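You operate a simulated robot arm through the tools that you are given. There is no shell and no other tool.

You run a simulated two-armed robot. Do the job below in one go: nothing can be reset, and whatever is moved stays where it is left.

TASK
Switch to the upper shaft, set about 60 N on it, slacken the lower tension to zero and jog.

Only the result counts: the job must be done as asked and must still hold three seconds after the hand-in. Knocking over, shifting, dropping, spilling or breaking anything else fails it.

THE ROBOT
Two 7-joint arms with fingered hands on one trunk that stands fixed in place. Base frame: the origin is at the foot of the trunk, x ahead of it, y to its left, z up. Units: mm, rad, N and s.
The left shoulder is at [70, 166, 1118], the right one opposite. With the tool pointing down near the work surface each hand reaches from about 100 to 920 mm from the base axis, measured 20 degrees to its own side. Payload 4.1 kg a hand.
The TCP of each hand is the grasp point between the finger pads, 32 mm short of the fingertips. In the tool frame z runs along the fingers and y along their closing line. Largest opening 108 mm; the body of the gripper starts 38 mm behind the TCP. The gripper is a hand of 4 fingers: y runs from the thumb to the fingers, the wrist lies at [-16, -108, -186] in the tool frame, and closing takes about 1.5 s.
Orientation is that of the tool frame in the base frame, as a unit quaternion [w, x, y, z]. With the fingers straight down and the wrist toward the robot, the tool's x, y and z point along [0, 1, 0], [1, 0, 0] and [0, 0, -1] of the base frame.

THE INTERFACE
- The arms move only by the tool jog_arm. It takes "left_series", "right_series" or both (then of equal length, played together; a hand with none holds still); each is a list of rows, each a list of 6 numbers: the shift along the tool's x, y, z in units of 30 mm (1.0 is 30 mm), then the turn, a rotation vector about the tool's x, y, z in units of 8 degrees (1.0 is 8 degrees). In form: [[tx, ty, tz, wx, wy, wz], ...]. A call has 1 to 20 rows; each row shifts and turns the commanded pose from where the row before left it, along the tool's axes as they then stand. "left_hand" and "right_hand" are, for a hand that has rows, the closure in counts, from 0 (fully open) to 255 (shut), set as the call begins (left out, the last holds). A call with a number of a shift or a turn outside -1 to 1 is refused whole. A row lasts 0.2 s, in which the tool goes at most 50 mm and 0.15 rad; a call with a longer step from one row to the next is refused whole, and so is a gripper value outside its range. A pose out of reach is approached as far as the arm can. The call stops where the force on the tool passes 40 N (or 10 N more than at its start, if that is more) or the arm is blocked; 0.2 s more then pass. The fingers move at their own pace (about 45 mm/s each) and stop on an object; they squeeze with about 24 N. The grip force told is the motor's: it shows also when the fingers shut on nothing. Time passes only in rows, and 0.2 s behind the last, so rows that do not move let the fingers close. The reply holds the time, the measured pose of the TCP, the force on the tool along the base axes, the opening and the grip force, in the units named above and with some noise, with the torque about the TCP (base axes, N m) and any sound that the robot's microphone picked up.
- Cameras (640 x 400 px; columns grow to the right, rows downward): "scene" is now at [131.1, 38.1, 1354.7]; the picture's right is [0.43, -0.91, 0.00], its down [-0.46, -0.21, -0.86] and it looks along [0.78, 0.37, -0.50] (base axes); focal length 215 px, centre (320, 200). "left" rides on the left gripper at [-64, -93, -132] in its tool frame; the picture's right is [-0.80, -0.28, 0.53], its down [0.55, -0.71, 0.45] and it looks along [0.25, 0.65, 0.72] (tool axes); focal length 247 px, centre (320, 200). "right" rides on the right gripper at [64, -93, -132] in its tool frame; the picture's right is [-0.80, 0.28, -0.53], its down [-0.55, -0.71, 0.45] and it looks along [-0.25, 0.65, 0.72] (tool axes); focal length 247 px, centre (320, 200). There is no depth. A picture from a camera that has moved, and an enlarged one, comes with that camera's place and axes in the base frame and with its lens.
- snapshot(camera): a new picture of that camera. No time passes.
- slide_trunk(by): slides the trunk up (or, below 0, down) by that many mm; the arms and the scene camera ride with it, the base frame stays. It gives what a move gives, with no picture.
- move_fingers(index, middle, ring, thumb_bend, hand): sets how far each is bent, from 0 (flat) to 1 (curled in); at 0.3 the hand is open as for a grip, at 0.7 the pads meet at the TCP. One left out holds its place. A second passes; each finger stops where it meets its share of the squeeze, and holds until it gets a number again. A gripper value or a shape takes the hand back. It gives what a move gives, with no picture; readings hold the bend of each and the force on the fingers (four entries, about 0 where the hand has none), thumb and palm.
- set_grasp(shape, hand): the hand has 4 fingers and takes this shape, open, in about a second: jaw (thumb against the fingers, like two jaws); tri (thumb and two fingers); tip (a fingertip pinch); poke (one finger out to press); point (the index stretched); flat (the hand flat); cup (the hand cupped); fist (a fist). The gripper value then closes the fingers along that shape, each until it touches; the sizes above hold for jaw. It gives what a move gives, with no picture.
- pan_tilt(pan, tilt): turns the head with the scene camera to pan (to the left, within 1.501 rad either way) and tilt (down, from -0.506 to 1.204), counted from straight ahead of the robot. It gives what a move gives.
- enlarge(camera, box): a new picture of the part [left, top, right, bottom] of that camera's present view, enlarged. No time passes.
- finish_job(): hands the job in; it is judged then, once.

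Nothing tells you positions but the pictures and the camera data. Unless the task says otherwise, let go and move clear before handing in.

The tools are called after "Call:" as a command line: name --argument value ..., lists and objects as JSON in quotes. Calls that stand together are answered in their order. jog_arm: Moves the arms, as the interface text tells. Its arguments: {"type":"object","properties":{"left_series":{"type":"array"},"left_hand":{"type":"number"},"right_series":{"type":"array"},"right_hand":{"type":"number"}},"required":[]} The other tools are called the same way: slide_trunk (by) slides the trunk up or down; set_grasp (shape, hand) gives the hand a shape; move_fingers (index, middle, ring, thumb_bend, hand) moves the fingers one by one; pan_tilt (pan, tilt) turns the head that bears the scene camera; snapshot (camera) takes a picture; enlarge (camera, box) takes an enlarged picture of a part of a camera's view; finish_job () hands the job in.

At the start:

```text
t: 0.0
left_tool_pos: [407.4, 536.2, 1133.4]
left_tcp_rot: [-0.001, 0.708, 0.707, 0.0]
left_contact_force: [-0.5, -0.4, -0.3]
left_ft_torque: [-0.02, 0.01, -0.01]
left_grip_width: 107.6
left_grip_force: 0.1
left_shape: jaw
left_bend: [0.3, 0.3, 0.3, 0.3]
left_finger forces: [0.0, 0.0, 0.0, 0.0, 0.1, 0.1]
right_tool_pos: [634.3, 96.7, 1160.6]
right_tcp_rot: [0.0, 0.707, 0.708, -0.001]
right_contact_force: [0.6, 0.5, 1.1]
right_ft_torque: [0.0, -0.01, -0.04]
right_grip_width: 107.6
right_grip_force: 0.1
right_shape: jaw
right_bend: [0.3, 0.3, 0.3, 0.3]
right_finger forces: [0.0, 0.0, 0.1, 0.0, 0.1, 0.0]
trunk travel left (down, up): [-625.0, 315.0]
head pan, tilt: [0.438, 0.527]
```

scene: 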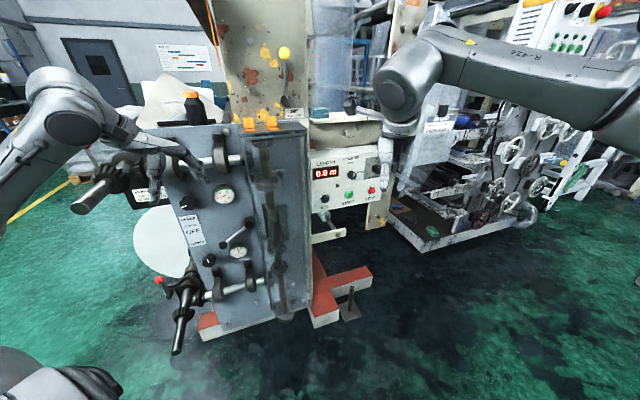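
right: 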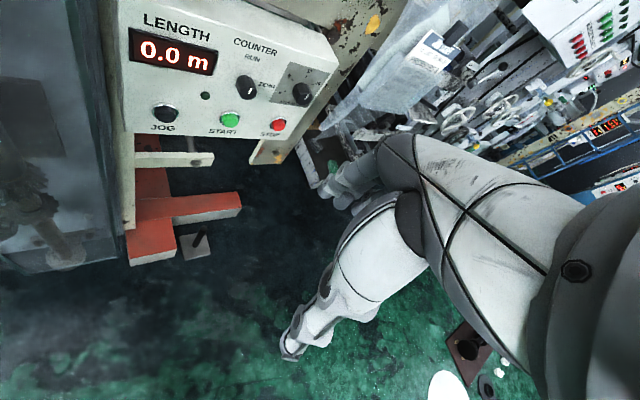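
left: 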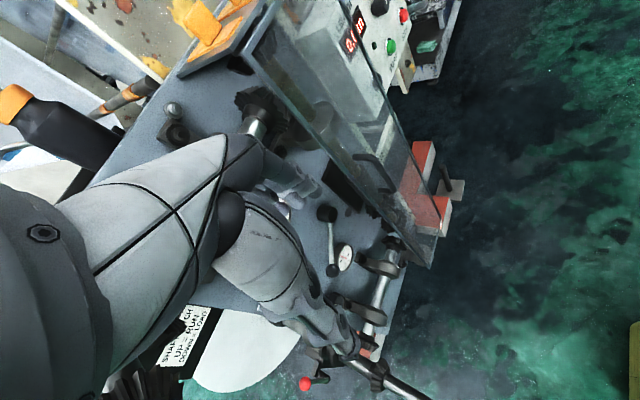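

I see a rewinder-like machine with two shafts, two gauges with knobs, levers and a control panel with LENGTH display, JOG, START and STOP. I'll look closer before moving anything.

Call:
enlarge --camera "scene" --box '[130, 90, 330, 215]'

Call:
enlarge --camera "scene" --box '[130, 200, 330, 325]'

Call:
enlarge --camera "scene" --box '[290, 130, 410, 205]'

Call:
enlarge --camera "right" --box '[100, 0, 340, 150]'

Call:
enlarge --camera "left" --box '[140, 60, 460, 260]'

```text
3.20 times, centred on (230, 152) of scene
camera zoom: at [131.1, 38.1, 1354.7], right [0.43, -0.91, 0.0], down [-0.46, -0.21, -0.86], along [0.78, 0.37, -0.5], focal length 687 px, centre (608, 352)
```

zoom: 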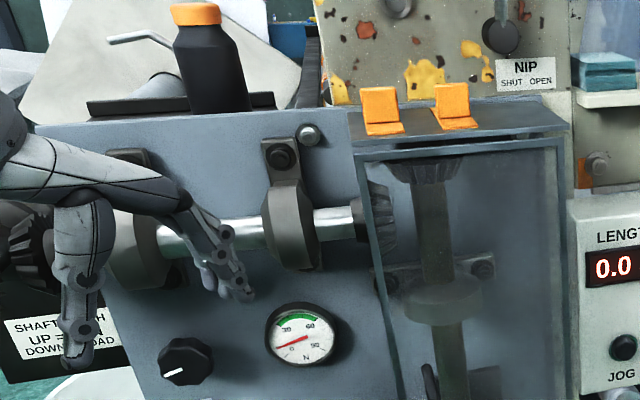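

```text
3.20 times, centred on (230, 262) of scene
camera zoom: at [131.1, 38.1, 1354.7], right [0.43, -0.91, 0.0], down [-0.46, -0.21, -0.86], along [0.78, 0.37, -0.5], focal length 687 px, centre (608, 0)
```

zoom: 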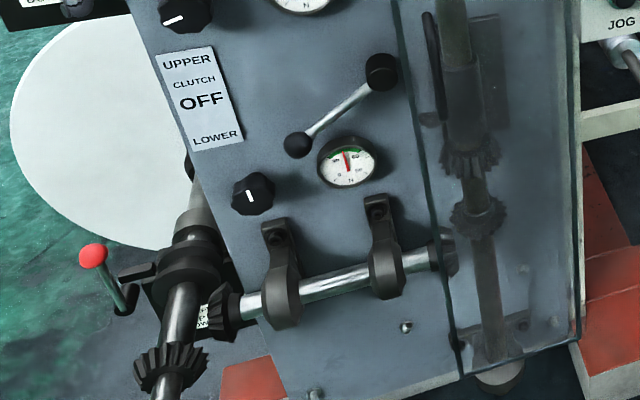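

```text
5.33 times, centred on (350, 168) of scene
camera zoom: at [131.1, 38.1, 1354.7], right [0.43, -0.91, 0.0], down [-0.46, -0.21, -0.86], along [0.78, 0.37, -0.5], focal length 1145 px, centre (160, 373)
```

zoom: 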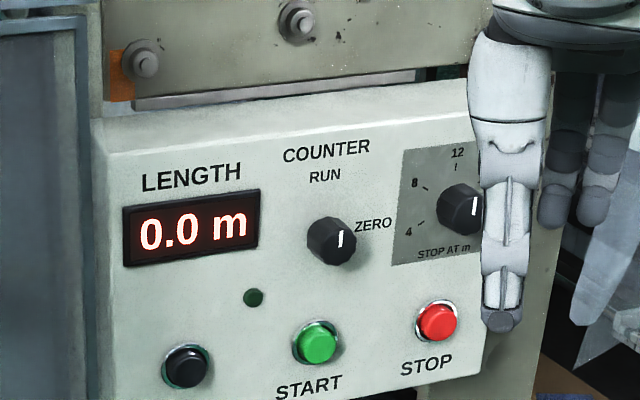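

```text
2.67 times, centred on (220, 75) of right
camera zoom: at [542.2, 162.4, 1292.9], right [0.28, -0.8, 0.53], down [-0.71, -0.55, -0.45], along [0.65, -0.25, -0.72], focal length 659 px, centre (587, 533)
```

zoom: 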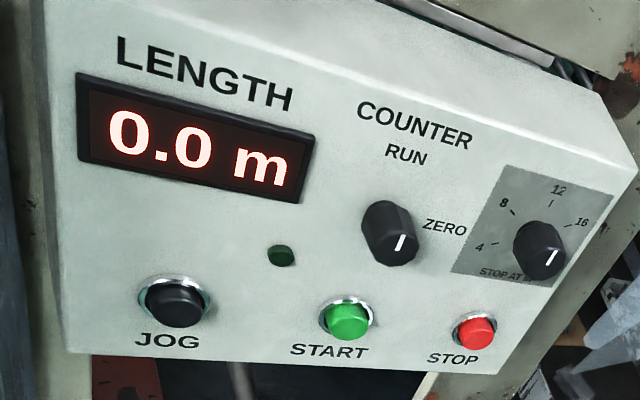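

```text
2.00 times, centred on (300, 160) of left
camera zoom: at [314.5, 471.3, 1264.7], right [-0.28, -0.8, -0.53], down [-0.71, 0.55, -0.45], along [0.65, 0.25, -0.72], focal length 494 px, centre (360, 280)
```

zoom: 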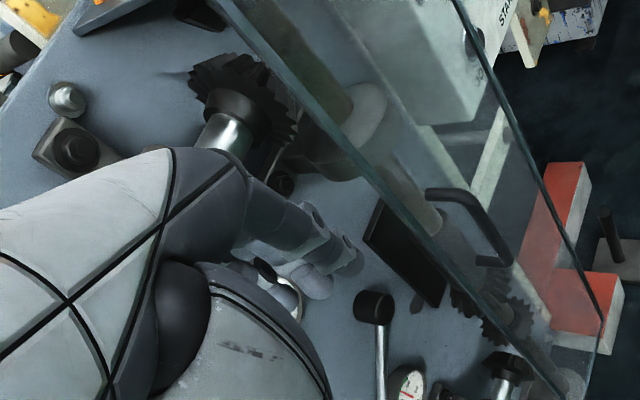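

The left hand hides part of the upper shaft and gauge, so I'll pull it straight back toward the robot, which is free space, and look again.

Call:
jog_arm --left_series '[[0, -1, 0, 0, 0, 0], [0, -1, 0, 0, 0, 0], [0, -1, 0, 0, 0, 0], [0, -1, 0, 0, 0, 0], [0, -1, 0, 0, 0, 0]]'

Call:
snapshot --camera "scene"

Call:
snapshot --camera "left"

```text
t: 1.2
left_tool_pos: [256.4, 536.8, 1135.1]
left_tcp_rot: [0.0, 0.706, 0.708, -0.001]
left_contact_force: [-0.1, 0.8, 0.0]
left_ft_torque: [0.02, -0.01, 0.01]
left_grip_width: 107.4
left_grip_force: 0.1
left_shape: jaw
left_bend: [0.3, 0.3, 0.3, 0.3]
left_finger forces: [0.0, 0.1, 0.0, 0.0, 0.0, 0.0]
right_tool_pos: [633.5, 97.5, 1160.9]
right_tcp_rot: [0.001, 0.707, 0.708, 0.001]
right_contact_force: [0.1, -0.3, -0.6]
right_ft_torque: [0.03, -0.03, 0.02]
right_grip_width: 107.4
right_grip_force: 0.2
right_shape: jaw
right_bend: [0.3, 0.3, 0.3, 0.3]
right_finger forces: [0.0, 0.0, 0.0, 0.0, 0.0, 0.1]
trunk travel left (down, up): [-625.0, 315.0]
head pan, tilt: [0.438, 0.527]
```

```text
taken
camera scene: at [129.8, 38.0, 1354.9], right [0.43, -0.91, 0.0], down [-0.45, -0.21, -0.86], along [0.78, 0.37, -0.5], focal length 215 px, centre (320, 200)
```

scene: 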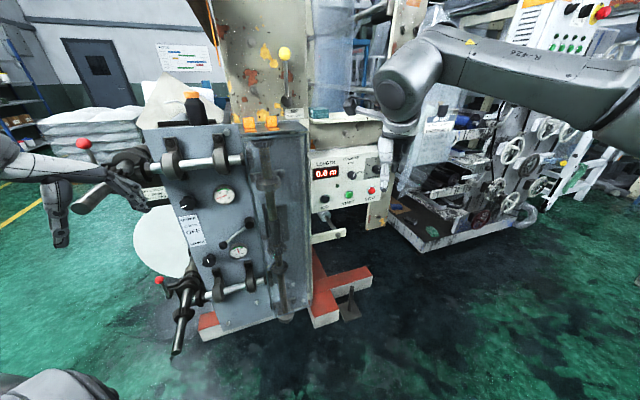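

```text
taken
camera left: at [163.3, 470.6, 1265.4], right [-0.28, -0.8, -0.53], down [-0.71, 0.55, -0.45], along [0.65, 0.25, -0.72], focal length 247 px, centre (320, 200)
```

left: 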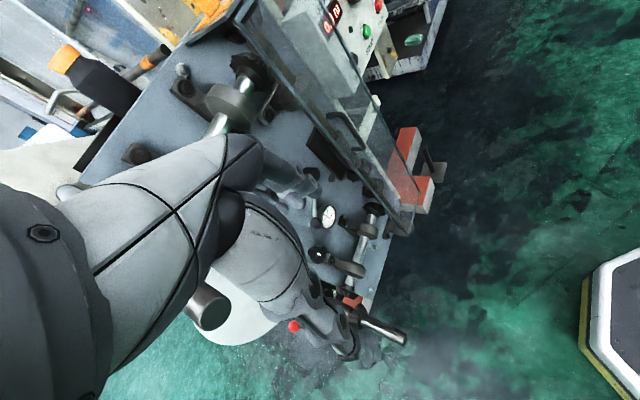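

Call:
enlarge --camera "scene" --box '[60, 85, 220, 185]'

Call:
enlarge --camera "scene" --box '[160, 170, 320, 270]'

Call:
enlarge --camera "scene" --box '[130, 240, 290, 340]'

Call:
enlarge --camera "scene" --box '[200, 30, 360, 130]'

Call:
enlarge --camera "scene" --box '[140, 110, 300, 210]'

Call:
enlarge --camera "scene" --box '[100, 120, 196, 180]'

```text
4.00 times, centred on (140, 135) of scene
camera zoom: at [129.8, 38.0, 1354.9], right [0.43, -0.91, 0.0], down [-0.45, -0.21, -0.86], along [0.78, 0.37, -0.5], focal length 859 px, centre (1040, 460)
```

zoom: 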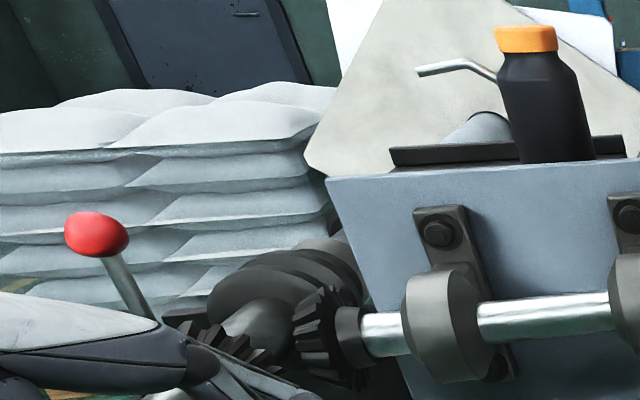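

```text
4.00 times, centred on (240, 220) of scene
camera zoom: at [129.8, 38.0, 1354.9], right [0.43, -0.91, 0.0], down [-0.45, -0.21, -0.86], along [0.78, 0.37, -0.5], focal length 859 px, centre (640, 120)
```

zoom: 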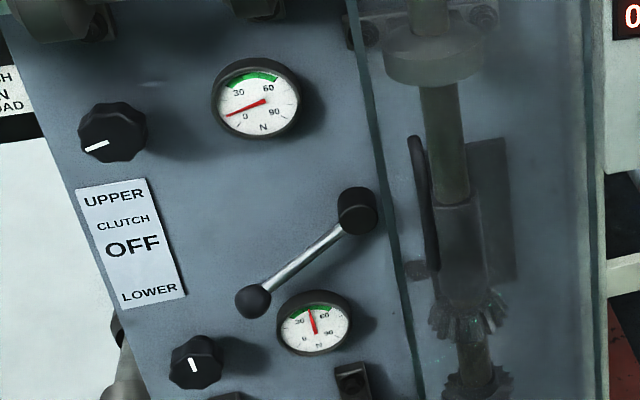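

```text
4.00 times, centred on (210, 290) of scene
camera zoom: at [129.8, 38.0, 1354.9], right [0.43, -0.91, 0.0], down [-0.45, -0.21, -0.86], along [0.78, 0.37, -0.5], focal length 859 px, centre (760, -160)
```

zoom: 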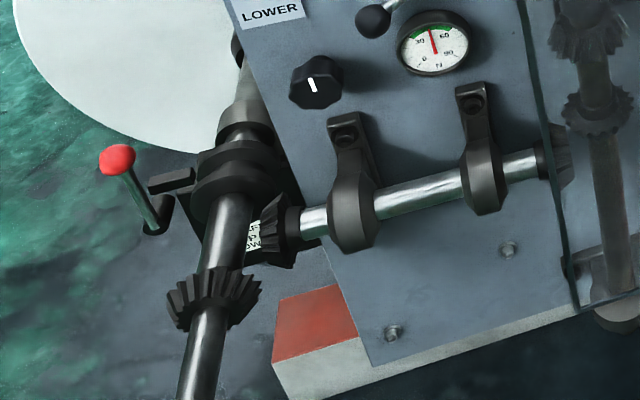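

```text
4.00 times, centred on (280, 80) of scene
camera zoom: at [129.8, 38.0, 1354.9], right [0.43, -0.91, 0.0], down [-0.45, -0.21, -0.86], along [0.78, 0.37, -0.5], focal length 859 px, centre (480, 680)
```

zoom: 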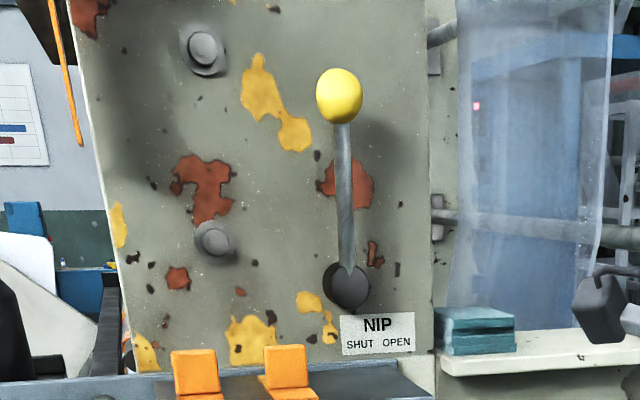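

```text
4.00 times, centred on (220, 160) of scene
camera zoom: at [129.8, 38.0, 1354.9], right [0.43, -0.91, 0.0], down [-0.45, -0.21, -0.86], along [0.78, 0.37, -0.5], focal length 859 px, centre (720, 360)
```

zoom: 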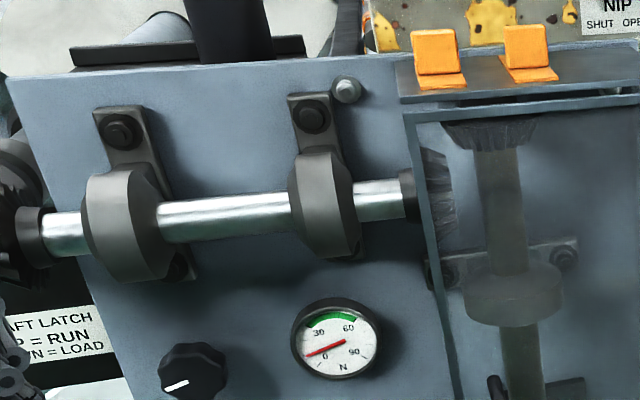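

```text
6.67 times, centred on (148, 150) of scene
camera zoom: at [129.8, 38.0, 1354.9], right [0.43, -0.91, 0.0], down [-0.45, -0.21, -0.86], along [0.78, 0.37, -0.5], focal length 1431 px, centre (1467, 533)
```

zoom: 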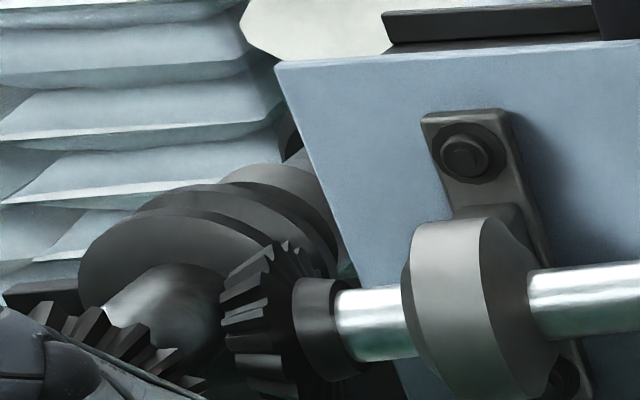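

I take the machine face to be yawed roughly 41° to my left, with gauges near (600, 650), the clutch lever toward LOWER, and the upper spindle end sticking out near (256, 636, 1130). I'll check the lever, latch and NIP states more closely before acting.

Call:
enlarge --camera "scene" --box '[265, 30, 329, 70]'

Call:
enlarge --camera "scene" --box '[60, 125, 140, 175]'

Call:
enlarge --camera "scene" --box '[200, 200, 280, 250]'

Call:
enlarge --camera "right" --box '[0, 0, 320, 200]'

Call:
enlarge --camera "left" --box '[220, 100, 460, 250]'

Call:
enlarge --camera "scene" --box '[235, 110, 331, 170]'

```text
10.00 times, centred on (297, 50) of scene
camera zoom: at [129.8, 38.0, 1354.9], right [0.43, -0.91, 0.0], down [-0.45, -0.21, -0.86], along [0.78, 0.37, -0.5], focal length 2146 px, centre (550, 1700)
```

zoom: 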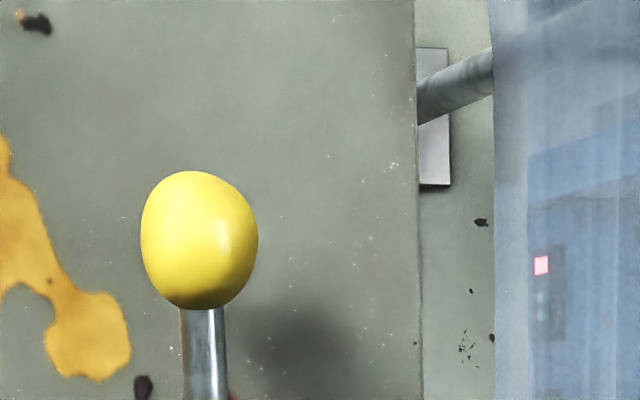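

```text
8.00 times, centred on (100, 150) of scene
camera zoom: at [129.8, 38.0, 1354.9], right [0.43, -0.91, 0.0], down [-0.45, -0.21, -0.86], along [0.78, 0.37, -0.5], focal length 1717 px, centre (2080, 600)
```

zoom: 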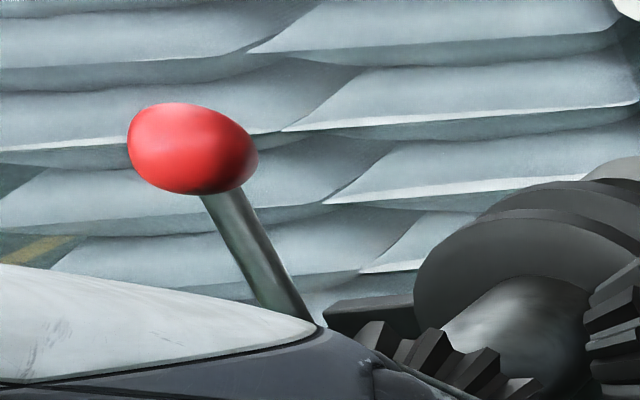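

```text
8.00 times, centred on (240, 225) of scene
camera zoom: at [129.8, 38.0, 1354.9], right [0.43, -0.91, 0.0], down [-0.45, -0.21, -0.86], along [0.78, 0.37, -0.5], focal length 1717 px, centre (960, 0)
```

zoom: 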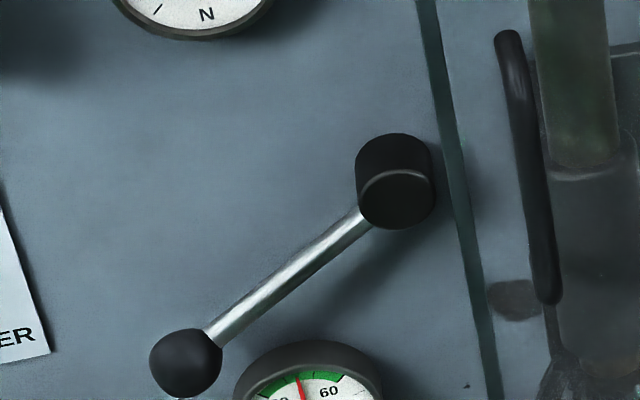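

```text
2.00 times, centred on (160, 100) of right
camera zoom: at [541.1, 162.2, 1293.5], right [0.28, -0.8, 0.53], down [-0.7, -0.55, -0.45], along [0.65, -0.25, -0.72], focal length 494 px, centre (640, 400)
```

zoom: 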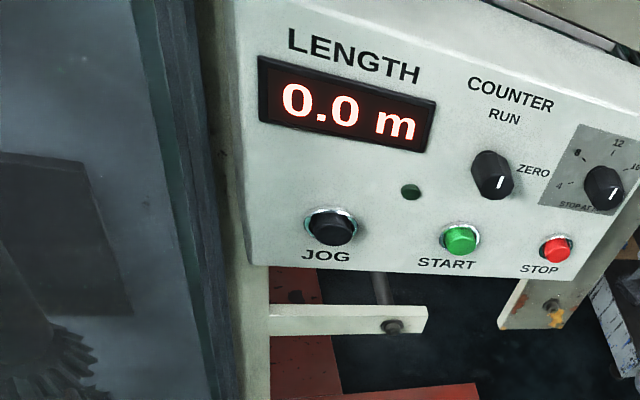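

```text
2.67 times, centred on (340, 175) of left
camera zoom: at [163.3, 470.6, 1265.4], right [-0.28, -0.8, -0.53], down [-0.71, 0.55, -0.45], along [0.65, 0.25, -0.72], focal length 659 px, centre (267, 267)
```

zoom: 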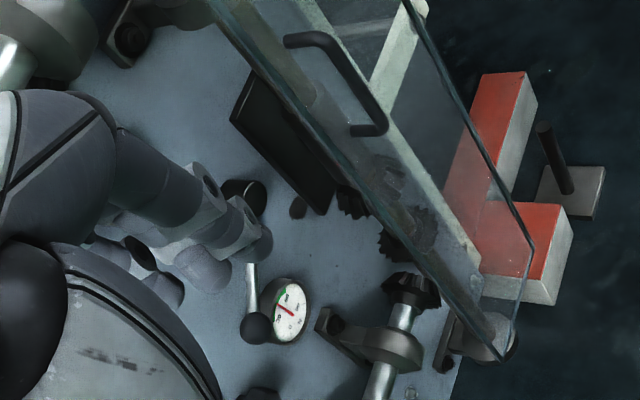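

```text
6.67 times, centred on (283, 140) of scene
camera zoom: at [129.8, 38.0, 1354.9], right [0.43, -0.91, 0.0], down [-0.45, -0.21, -0.86], along [0.78, 0.37, -0.5], focal length 1431 px, centre (567, 600)
```

zoom: 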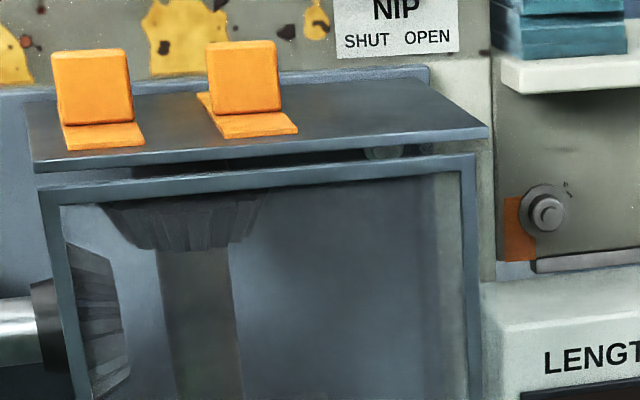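

The spindles, clutch ball and knobs triangulate consistently: ball ≈ (561, 682, 756), knobs ≈ (521, 746, 962) and (521, 746, 684), JOG ≈ (873, 365, 888). Before moving, I'll look around to the right so I can park the right arm out of the way.

Call:
pan_tilt --pan -0.5 --tilt 0.6

Call:
snapshot --camera "scene"

```text
t: 2.4
left_tool_pos: [257.0, 536.2, 1135.6]
left_tcp_rot: [0.0, 0.707, 0.707, -0.001]
left_contact_force: [-0.2, -0.4, -0.7]
left_ft_torque: [-0.01, 0.01, -0.03]
left_grip_width: 107.7
left_grip_force: 0.0
left_shape: jaw
left_bend: [0.3, 0.3, 0.3, 0.3]
left_finger forces: [0.0, 0.0, 0.0, 0.0, 0.0, 0.0]
right_tool_pos: [633.8, 97.8, 1160.7]
right_tcp_rot: [0.0, 0.707, 0.707, 0.0]
right_contact_force: [-0.6, -0.2, 0.2]
right_ft_torque: [-0.02, -0.01, -0.02]
right_grip_width: 107.7
right_grip_force: 0.1
right_shape: jaw
right_bend: [0.3, 0.3, 0.3, 0.3]
right_finger forces: [0.1, 0.1, 0.0, 0.0, 0.0, 0.0]
trunk travel left (down, up): [-625.0, 315.0]
head pan, tilt: [-0.499, 0.6]
```

```text
taken
camera scene: at [127.0, -42.5, 1348.2], right [-0.48, -0.88, 0.0], down [-0.5, 0.27, -0.83], along [0.72, -0.39, -0.56], focal length 215 px, centre (320, 200)
```

scene: 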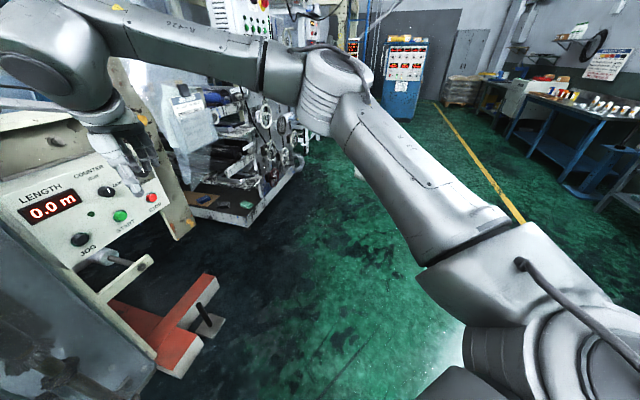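

The floor to the right is clear. I'll swing the right hand back and to the right to park it.

Call:
jog_arm --right_series '[[-1, -0.5, 0, 0, 0, 0], [-1, -0.5, 0, 0, 0, 0], [-1, -0.5, 0, 0, 0, 0], [-1, -0.5, 0, 0, 0, 0], [-1, -0.5, 0, 0, 0, 0], [-1, -0.5, 0, 0, 0, 0], [-1, -0.5, 0, 0, 0, 0], [-1, -0.5, 0, 0, 0, 0], [-1, -0.5, 0, 0, 0, 0], [-1, -0.5, 0, 0, 0, 0], [-1, -0.5, 0, 0, 0, 0], [-1, -0.5, 0, 0, 0, 0]]'

Call:
snapshot --camera "scene"

Call:
pan_tilt --pan 0.6 --tilt 0.55

Call:
snapshot --camera "scene"

```text
t: 5.0
left_tool_pos: [255.7, 535.2, 1136.1]
left_tcp_rot: [0.0, 0.707, 0.707, 0.001]
left_contact_force: [-0.8, -0.4, 0.7]
left_ft_torque: [-0.01, -0.04, -0.03]
left_grip_width: 107.8
left_grip_force: 0.0
left_shape: jaw
left_bend: [0.3, 0.3, 0.3, 0.3]
left_finger forces: [0.0, 0.0, 0.1, 0.0, 0.0, 0.0]
right_tool_pos: [453.3, -265.4, 1160.5]
right_tcp_rot: [0.0, 0.706, 0.708, 0.0]
right_contact_force: [0.0, -0.1, -0.3]
right_ft_torque: [0.02, -0.02, -0.03]
right_grip_width: 107.8
right_grip_force: 0.1
right_shape: jaw
right_bend: [0.3, 0.3, 0.3, 0.3]
right_finger forces: [0.0, 0.1, 0.1, 0.0, 0.1, 0.0]
trunk travel left (down, up): [-625.0, 315.0]
head pan, tilt: [-0.499, 0.6]
```

```text
taken
camera scene: at [125.1, -44.2, 1348.3], right [-0.48, -0.88, 0.0], down [-0.5, 0.27, -0.83], along [0.73, -0.39, -0.56], focal length 215 px, centre (320, 200)
```

scene: 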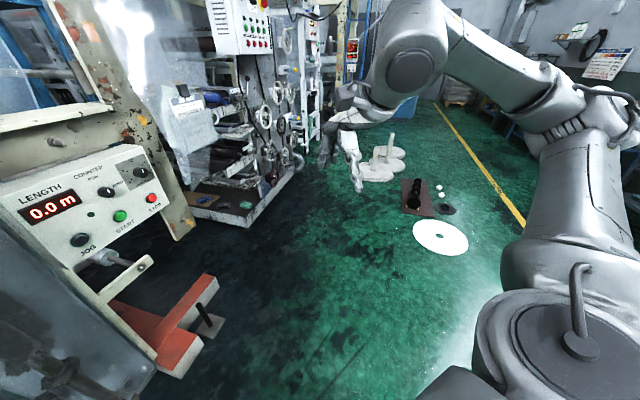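

```text
t: 6.4
left_tool_pos: [257.5, 535.4, 1135.3]
left_tcp_rot: [0.0, 0.707, 0.707, 0.0]
left_contact_force: [-0.6, -0.9, -0.5]
left_ft_torque: [0.02, 0.04, 0.02]
left_grip_width: 107.8
left_grip_force: 0.0
left_shape: jaw
left_bend: [0.3, 0.3, 0.3, 0.3]
left_finger forces: [0.0, 0.0, 0.0, 0.0, 0.0, 0.0]
right_tool_pos: [454.6, -263.2, 1162.2]
right_tcp_rot: [0.0, 0.706, 0.708, 0.0]
right_contact_force: [-0.2, -0.4, -0.2]
right_ft_torque: [0.01, 0.0, -0.01]
right_grip_width: 107.7
right_grip_force: 0.2
right_shape: jaw
right_bend: [0.3, 0.3, 0.3, 0.3]
right_finger forces: [0.0, 0.0, 0.0, 0.1, 0.0, 0.0]
trunk travel left (down, up): [-625.0, 315.0]
head pan, tilt: [0.6, 0.55]
```

```text
taken
camera scene: at [123.3, 50.3, 1352.7], right [0.56, -0.83, 0.0], down [-0.43, -0.3, -0.85], along [0.7, 0.48, -0.52], focal length 215 px, centre (320, 200)
```

scene: 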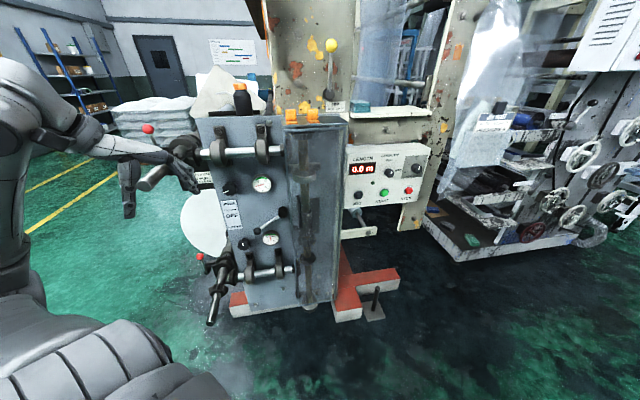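

Right hand parked. Next I move the left hand right, away from the upper spindle end, then lower the trunk so the arm and camera sit level with the clutch panel.

Call:
jog_arm --left_series '[[-1, 0, 0, 0, 0, 0], [-1, 0, 0, 0, 0, 0], [-1, 0, 0, 0, 0, 0], [-1, 0, 0, 0, 0, 0], [-1, 0, 0, 0, 0, 0]]'

Call:
snapshot --camera "scene"

```text
t: 7.6
left_tool_pos: [270.8, 429.9, 1187.9]
left_tcp_rot: [-0.001, 0.707, 0.707, 0.0]
left_contact_force: [1.2, 0.0, -1.0]
left_ft_torque: [0.02, 0.01, -0.01]
left_grip_width: 107.6
left_grip_force: 0.0
left_shape: jaw
left_bend: [0.3, 0.3, 0.3, 0.3]
left_finger forces: [0.0, 0.1, 0.1, 0.0, 0.0, 0.1]
left hand out of reach, approached as far as the arm can: row 2, 3, 4, 5
right_tool_pos: [455.4, -263.9, 1160.7]
right_tcp_rot: [-0.001, 0.707, 0.707, -0.001]
right_contact_force: [0.2, -1.0, 0.7]
right_ft_torque: [0.01, -0.01, -0.02]
right_grip_width: 107.6
right_grip_force: 0.1
right_shape: jaw
right_bend: [0.3, 0.3, 0.3, 0.3]
right_finger forces: [0.0, 0.0, 0.0, 0.0, 0.0, 0.1]
trunk travel left (down, up): [-625.0, 315.0]
head pan, tilt: [0.6, 0.55]
```

```text
taken
camera scene: at [123.7, 49.7, 1352.6], right [0.57, -0.82, 0.0], down [-0.43, -0.29, -0.85], along [0.7, 0.48, -0.52], focal length 215 px, centre (320, 200)
```

scene: 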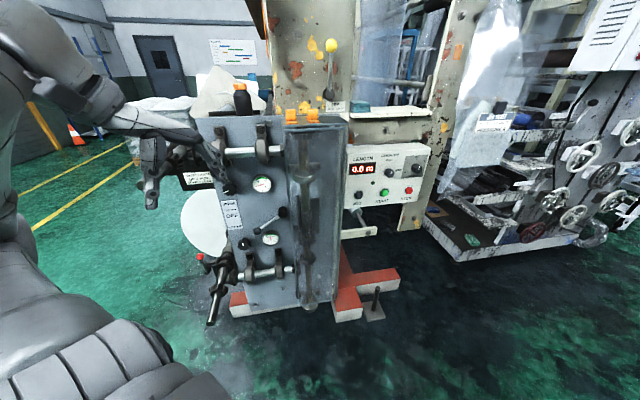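

That got too close to my own body, so the arm was folded to its limit. I'll move the hand out along the machine's facing direction instead, staying right of the spindle.

Call:
jog_arm --left_series '[[0.69, 0.72, 0, 0, 0, 0], [0.69, 0.72, 0, 0, 0, 0], [0.69, 0.72, 0, 0, 0, 0], [0.4, 0.9, 0, 0, 0, 0]]'

Call:
snapshot --camera "scene"

```text
t: 8.6
left_tool_pos: [364.0, 505.1, 1185.8]
left_tcp_rot: [-0.001, 0.706, 0.708, 0.0]
left_contact_force: [1.2, 0.4, -1.0]
left_ft_torque: [-0.03, 0.04, 0.02]
left_grip_width: 107.8
left_grip_force: 0.1
left_shape: jaw
left_bend: [0.3, 0.3, 0.3, 0.3]
left_finger forces: [0.1, 0.1, 0.1, 0.0, 0.1, 0.0]
right_tool_pos: [456.9, -263.4, 1160.5]
right_tcp_rot: [-0.001, 0.706, 0.708, -0.001]
right_contact_force: [0.2, -0.6, 0.3]
right_ft_torque: [0.02, 0.02, -0.05]
right_grip_width: 108.0
right_grip_force: 0.1
right_shape: jaw
right_bend: [0.3, 0.3, 0.3, 0.3]
right_finger forces: [0.0, 0.0, 0.1, 0.0, 0.0, 0.0]
trunk travel left (down, up): [-625.0, 315.0]
head pan, tilt: [0.6, 0.55]
```

```text
taken
camera scene: at [124.4, 50.3, 1352.5], right [0.57, -0.82, 0.0], down [-0.43, -0.3, -0.85], along [0.7, 0.48, -0.52], focal length 215 px, centre (320, 200)
```

scene: 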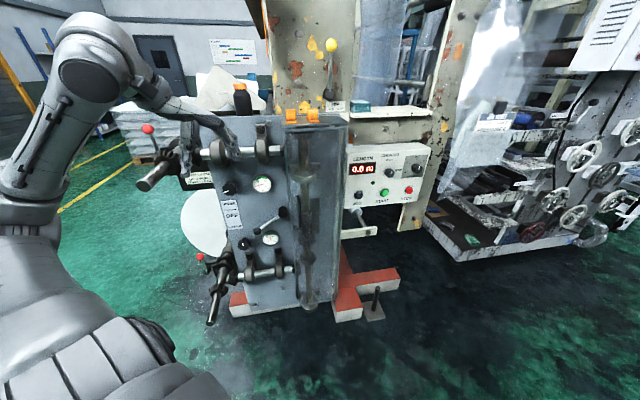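

The arm is now clear of the upper spindle, with its wrist and elbow on the robot's side of it. I'll lower the trunk in steps and watch.

Call:
slide_trunk --by -150

Call:
snapshot --camera "scene"

Call:
snapshot --camera "left"

```text
t: 10.3
left_tool_pos: [363.3, 504.1, 1037.1]
left_tcp_rot: [0.001, 0.708, 0.707, 0.0]
left_contact_force: [0.3, 0.4, 0.5]
left_ft_torque: [0.03, 0.0, -0.01]
left_grip_width: 107.6
left_grip_force: 0.1
left_shape: jaw
left_bend: [0.3, 0.3, 0.3, 0.3]
left_finger forces: [0.1, 0.0, 0.0, 0.0, 0.1, 0.0]
right_tool_pos: [455.6, -263.7, 1010.2]
right_tcp_rot: [0.001, 0.706, 0.708, 0.0]
right_contact_force: [-0.6, 0.8, -0.5]
right_ft_torque: [-0.02, 0.0, 0.02]
right_grip_width: 107.5
right_grip_force: 0.0
right_shape: jaw
right_bend: [0.3, 0.3, 0.3, 0.3]
right_finger forces: [0.0, 0.0, 0.1, 0.1, 0.1, 0.0]
trunk travel left (down, up): [-475.0, 465.0]
head pan, tilt: [0.6, 0.55]
```

```text
taken
camera scene: at [123.1, 50.3, 1202.8], right [0.57, -0.82, 0.0], down [-0.43, -0.3, -0.85], along [0.7, 0.48, -0.52], focal length 215 px, centre (320, 200)
```

scene: 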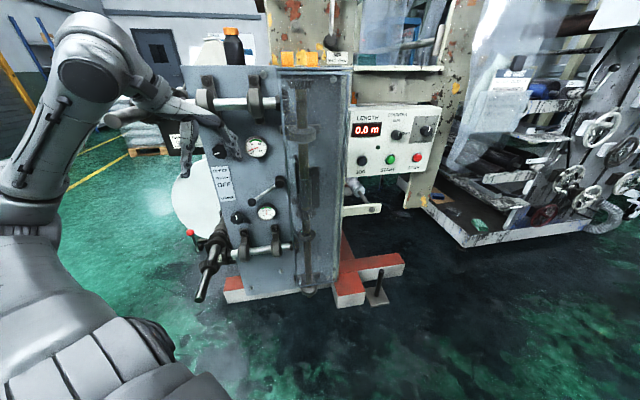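

```text
taken
camera left: at [271.1, 439.5, 1167.1], right [-0.28, -0.8, -0.53], down [-0.71, 0.55, -0.45], along [0.65, 0.25, -0.72], focal length 247 px, centre (320, 200)
```

left: 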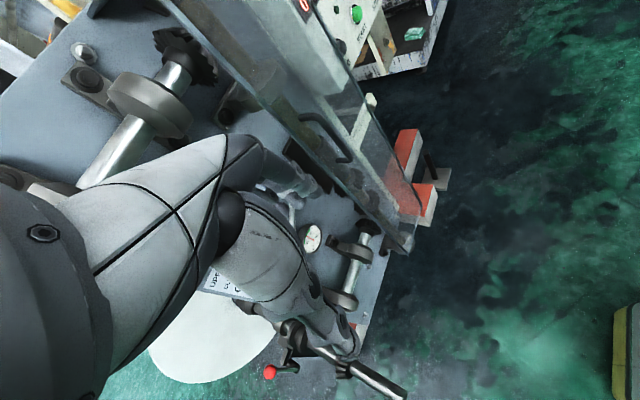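

No contact so far. I'll shift the hand a bit further from the spindle line and lower another 150 mm.

Call:
jog_arm --left_series '[[-0.72, 0.69, 0, 0, 0, 0], [-0.6, 0.6, 0, 0, 0, 0]]'

Call:
slide_trunk --by -150

Call:
snapshot --camera "scene"

```text
t: 10.9
left_tool_pos: [403.0, 464.4, 1036.0]
left_tcp_rot: [0.0, 0.707, 0.707, 0.0]
left_contact_force: [0.3, -0.2, -0.2]
left_ft_torque: [0.0, 0.0, 0.0]
left_grip_width: 107.8
left_grip_force: 0.0
left_shape: jaw
left_bend: [0.3, 0.3, 0.3, 0.3]
left_finger forces: [0.0, 0.0, 0.1, 0.0, 0.1, 0.0]
right_tool_pos: [454.8, -264.3, 1010.2]
right_tcp_rot: [0.0, 0.707, 0.708, 0.001]
right_contact_force: [0.7, 0.6, 0.2]
right_ft_torque: [0.0, 0.0, 0.02]
right_grip_width: 107.5
right_grip_force: 0.0
right_shape: jaw
right_bend: [0.3, 0.3, 0.3, 0.3]
right_finger forces: [0.0, 0.1, 0.0, 0.0, 0.0, 0.0]
trunk travel left (down, up): [-475.0, 465.0]
head pan, tilt: [0.6, 0.55]
```

```text
t: 12.7
left_tool_pos: [401.5, 465.4, 887.2]
left_tcp_rot: [0.001, 0.708, 0.707, -0.001]
left_contact_force: [-1.3, 0.0, 0.3]
left_ft_torque: [0.02, 0.01, 0.0]
left_grip_width: 107.9
left_grip_force: 0.1
left_shape: jaw
left_bend: [0.3, 0.3, 0.3, 0.3]
left_finger forces: [0.0, 0.0, 0.1, 0.0, 0.1, 0.1]
right_tool_pos: [456.4, -263.2, 860.6]
right_tcp_rot: [0.0, 0.707, 0.708, 0.0]
right_contact_force: [0.0, -0.7, -0.3]
right_ft_torque: [-0.02, 0.01, -0.01]
right_grip_width: 107.6
right_grip_force: 0.1
right_shape: jaw
right_bend: [0.3, 0.3, 0.3, 0.3]
right_finger forces: [0.0, 0.0, 0.0, 0.0, 0.1, 0.0]
trunk travel left (down, up): [-325.0, 615.0]
head pan, tilt: [0.6, 0.55]
```

```text
taken
camera scene: at [123.1, 50.3, 1052.8], right [0.57, -0.82, 0.0], down [-0.43, -0.3, -0.85], along [0.7, 0.48, -0.52], focal length 215 px, centre (320, 200)
```

scene: 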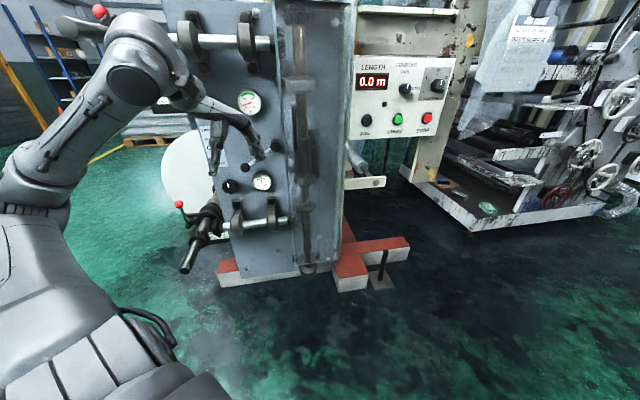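

No contact. Now I'll yaw the left hand square to the machine face and ease it forward to about d = 745 mm (panel at about 925), then pitch the fingers level.

Call:
pan_tilt --pan 0.6 --tilt 0.3

Call:
jog_arm --left_series '[[0, 0, 0, 0, 0, -1], [0, 0, 0, 0, 0, -1], [0, 0, 0, 0, 0, -1], [0, 0, 0, 0, 0, -1], [0, 0, 0, 0, 0, -1], [0, 0, 0, 0, 0, -0.475], [0.35, 0.8, 0, 0, 0, 0], [0.35, 0.8, 0, 0, 0, 0], [0.3, 0.8, 0, 0, 0, 0], [0.3, 0.8, 0, 0, 0, 0], [0.2, 0.8, 0, 0, 0, 0]]'

Call:
snapshot --camera "scene"

Call:
snapshot --camera "left"

```text
t: 13.4
left_tool_pos: [403.3, 465.8, 887.4]
left_tcp_rot: [0.0, 0.707, 0.707, -0.001]
left_contact_force: [-0.6, 0.3, -0.3]
left_ft_torque: [0.01, -0.01, 0.01]
left_grip_width: 107.8
left_grip_force: 0.0
left_shape: jaw
left_bend: [0.3, 0.3, 0.3, 0.3]
left_finger forces: [0.1, 0.1, 0.1, 0.0, 0.0, 0.0]
right_tool_pos: [455.8, -263.1, 860.8]
right_tcp_rot: [0.0, 0.706, 0.708, 0.001]
right_contact_force: [0.2, 0.3, 0.2]
right_ft_torque: [0.0, -0.03, 0.02]
right_grip_width: 107.5
right_grip_force: 0.0
right_shape: jaw
right_bend: [0.3, 0.3, 0.3, 0.3]
right_finger forces: [0.1, 0.0, 0.1, 0.0, 0.1, 0.1]
trunk travel left (down, up): [-325.0, 615.0]
head pan, tilt: [0.6, 0.3]
```

```text
t: 15.8
left_tool_pos: [458.0, 579.8, 886.5]
left_tcp_rot: [0.0, 0.392, 0.92, 0.001]
left_contact_force: [-0.2, -0.1, -0.4]
left_ft_torque: [0.0, -0.01, 0.0]
left_grip_width: 107.7
left_grip_force: 0.0
left_shape: jaw
left_bend: [0.3, 0.3, 0.3, 0.3]
left_finger forces: [0.0, 0.0, 0.0, 0.0, 0.0, 0.0]
right_tool_pos: [454.2, -263.6, 860.7]
right_tcp_rot: [0.0, 0.707, 0.707, 0.0]
right_contact_force: [0.1, -0.1, -0.1]
right_ft_torque: [0.01, -0.02, -0.02]
right_grip_width: 107.5
right_grip_force: 0.1
right_shape: jaw
right_bend: [0.3, 0.3, 0.3, 0.3]
right_finger forces: [0.0, 0.1, 0.0, 0.0, 0.0, 0.1]
trunk travel left (down, up): [-325.0, 615.0]
head pan, tilt: [0.6, 0.3]
```

```text
taken
camera scene: at [126.3, 52.4, 1075.6], right [0.57, -0.82, 0.0], down [-0.24, -0.17, -0.96], along [0.79, 0.54, -0.3], focal length 215 px, centre (320, 200)
```

scene: 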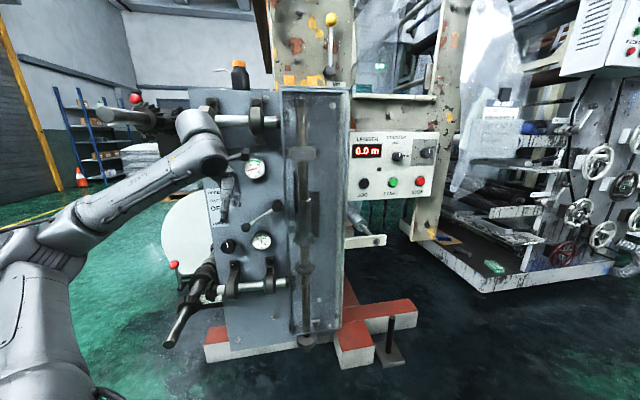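

```text
taken
camera left: at [435.3, 469.9, 1018.0], right [0.35, -0.77, -0.53], down [-0.89, -0.09, -0.45], along [0.3, 0.63, -0.72], focal length 247 px, centre (320, 200)
```

left: 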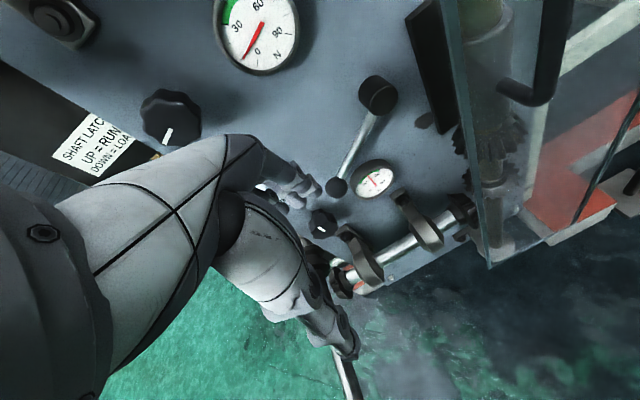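

The hand is square to the face and everything matches my estimates to about 10 mm. Now I pitch the fingers up to point level into the panel.

Call:
jog_arm --left_series '[[0, 0, 0, -1, 0, 0], [0, 0, 0, -1, 0, 0], [0, 0, 0, -1, 0, 0], [0, 0, 0, -1, 0, 0], [0, 0, 0, -1, 0, 0], [0, 0, 0, -1, 0, 0]]'

Call:
snapshot --camera "scene"

Call:
snapshot --camera "left"

```text
t: 17.2
left_tool_pos: [456.7, 581.0, 887.3]
left_tcp_rot: [0.16, 0.358, 0.84, 0.375]
left_contact_force: [-0.4, -0.5, -0.3]
left_ft_torque: [0.02, 0.01, 0.03]
left_grip_width: 107.5
left_grip_force: 0.0
left_shape: jaw
left_bend: [0.3, 0.3, 0.3, 0.3]
left_finger forces: [0.0, 0.0, 0.0, 0.0, 0.0, 0.0]
right_tool_pos: [454.6, -263.4, 861.4]
right_tcp_rot: [0.0, 0.707, 0.708, 0.0]
right_contact_force: [0.7, 0.2, 0.0]
right_ft_torque: [0.0, -0.03, 0.04]
right_grip_width: 107.6
right_grip_force: 0.1
right_shape: jaw
right_bend: [0.3, 0.3, 0.3, 0.3]
right_finger forces: [0.0, 0.0, 0.0, 0.0, 0.0, 0.0]
trunk travel left (down, up): [-325.0, 615.0]
head pan, tilt: [0.6, 0.3]
```

```text
taken
camera scene: at [126.3, 52.6, 1075.7], right [0.57, -0.82, 0.0], down [-0.24, -0.17, -0.96], along [0.79, 0.54, -0.3], focal length 215 px, centre (320, 200)
```

scene: 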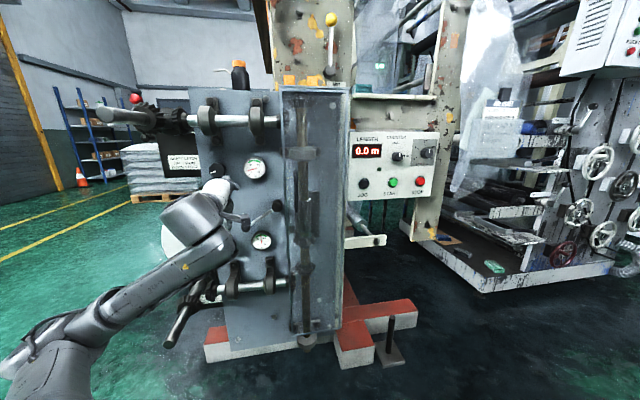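

```text
taken
camera left: at [385.9, 422.9, 904.2], right [0.7, -0.43, -0.57], down [-0.48, 0.3, -0.82], along [0.53, 0.85, 0.0], focal length 247 px, centre (320, 200)
```

left: 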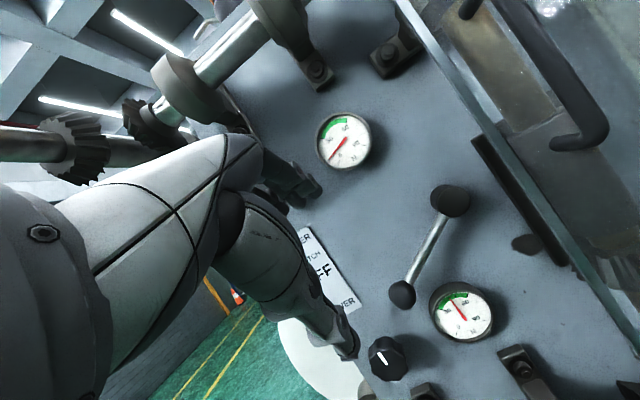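

Clear view now: the clutch lever is at LOWER, the upper gauge reads 0, the lower about 45. I'll finish pitching to level.

Call:
jog_arm --left_series '[[0, 0, 0, -1, 0, 0], [0, 0, 0, -1, 0, 0], [0, 0, 0, -1, 0, 0], [0, 0, 0, -1, 0, 0], [0, 0, 0, -1, 0, 0], [0, 0, 0, -0.25, 0, 0]]'

Call:
snapshot --camera "scene"

Call:
snapshot --camera "left"

```text
t: 18.6
left_tool_pos: [457.8, 580.3, 885.6]
left_tcp_rot: [0.277, 0.277, 0.651, 0.65]
left_contact_force: [0.3, 0.2, -0.3]
left_ft_torque: [0.0, 0.0, -0.02]
left_grip_width: 107.6
left_grip_force: 0.1
left_shape: jaw
left_bend: [0.3, 0.3, 0.3, 0.3]
left_finger forces: [0.0, 0.0, 0.1, 0.0, 0.0, 0.1]
right_tool_pos: [455.6, -263.6, 861.5]
right_tcp_rot: [0.0, 0.706, 0.708, 0.0]
right_contact_force: [-0.4, -0.2, 0.2]
right_ft_torque: [0.03, 0.03, -0.03]
right_grip_width: 107.3
right_grip_force: 0.1
right_shape: jaw
right_bend: [0.3, 0.3, 0.3, 0.3]
right_finger forces: [0.0, 0.0, 0.0, 0.0, 0.1, 0.0]
trunk travel left (down, up): [-325.0, 615.0]
head pan, tilt: [0.6, 0.3]
```

```text
taken
camera scene: at [126.3, 52.3, 1075.7], right [0.57, -0.82, 0.0], down [-0.24, -0.17, -0.96], along [0.79, 0.54, -0.3], focal length 215 px, centre (320, 200)
```

scene: 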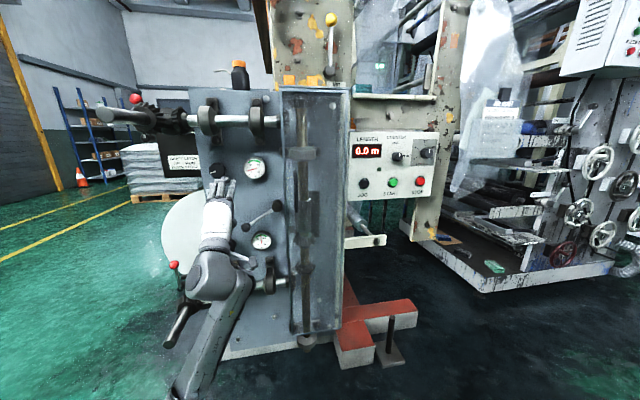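

```text
taken
camera left: at [407.8, 442.7, 791.8], right [0.94, -0.21, -0.28], down [-0.06, 0.71, -0.71], along [0.35, 0.68, 0.65], focal length 247 px, centre (320, 200)
```

left: 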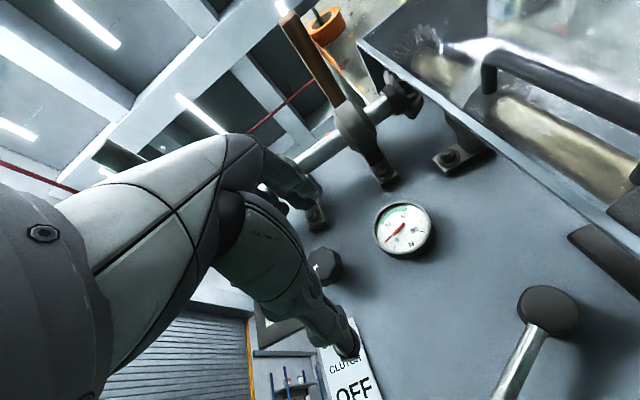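

All geometry now agrees: in machine coordinates (a right, d into panel, z up), the ball is at about (−100, 892, 741), the hub (19, 920, 806), the knobs (−176, 915, 955/651) and the panel at d≈945. I'll lower the open hand to ball height, part-close the jaw and check before going in.

Call:
jog_arm --left_series '[[0, -0.8, 0, 0, 0, 0], [0, -0.8, 0, 0, 0, 0], [0, -0.8, 0, 0, 0, 0], [0, -0.8, 0, 0, 0, 0], [0, -0.8, 0, 0, 0, 0], [0, -0.8, 0, 0, 0, 0]]' --left_hand 70

Call:
snapshot --camera "scene"

Call:
snapshot --camera "left"

```text
t: 20.0
left_tool_pos: [457.8, 578.2, 742.4]
left_tcp_rot: [0.277, 0.277, 0.651, 0.651]
left_contact_force: [-0.4, -0.1, -0.6]
left_ft_torque: [0.0, -0.02, -0.03]
left_grip_width: 78.3
left_grip_force: 0.1
left_shape: jaw
left_bend: [0.26, 0.37, 0.34, 0.59]
left_finger forces: [0.1, 0.0, 0.1, 0.0, 0.0, 0.2]
right_tool_pos: [455.0, -263.5, 860.5]
right_tcp_rot: [0.0, 0.706, 0.709, 0.0]
right_contact_force: [0.1, 0.1, -0.3]
right_ft_torque: [0.02, 0.0, -0.03]
right_grip_width: 107.9
right_grip_force: 0.1
right_shape: jaw
right_bend: [0.3, 0.3, 0.3, 0.3]
right_finger forces: [0.0, 0.1, 0.0, 0.0, 0.1, 0.0]
trunk travel left (down, up): [-325.0, 615.0]
head pan, tilt: [0.6, 0.3]
```

```text
taken
camera scene: at [126.3, 52.3, 1075.7], right [0.57, -0.82, 0.0], down [-0.24, -0.17, -0.96], along [0.79, 0.54, -0.3], focal length 215 px, centre (320, 200)
```

scene: 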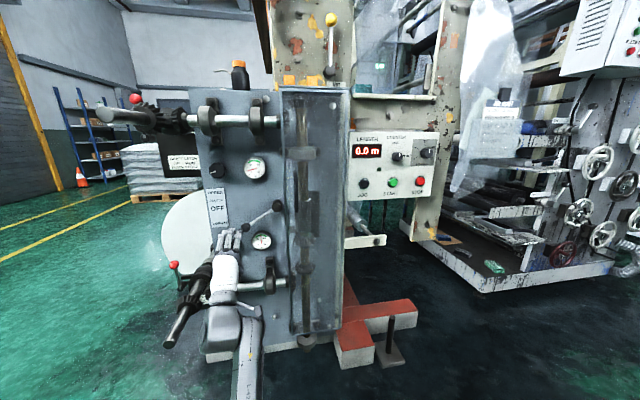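

```text
taken
camera left: at [406.9, 440.8, 648.7], right [0.94, -0.21, -0.28], down [-0.06, 0.71, -0.71], along [0.35, 0.68, 0.65], focal length 247 px, centre (320, 200)
```

left: 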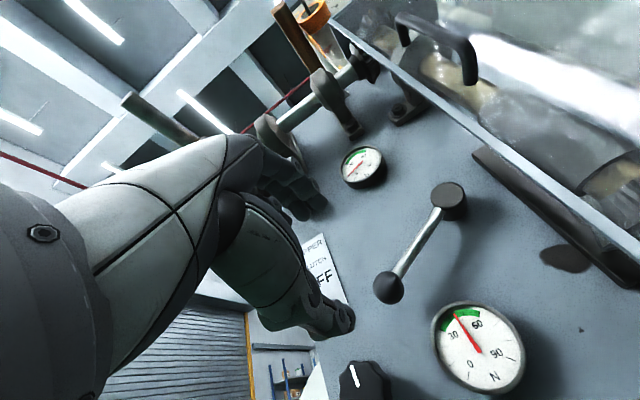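

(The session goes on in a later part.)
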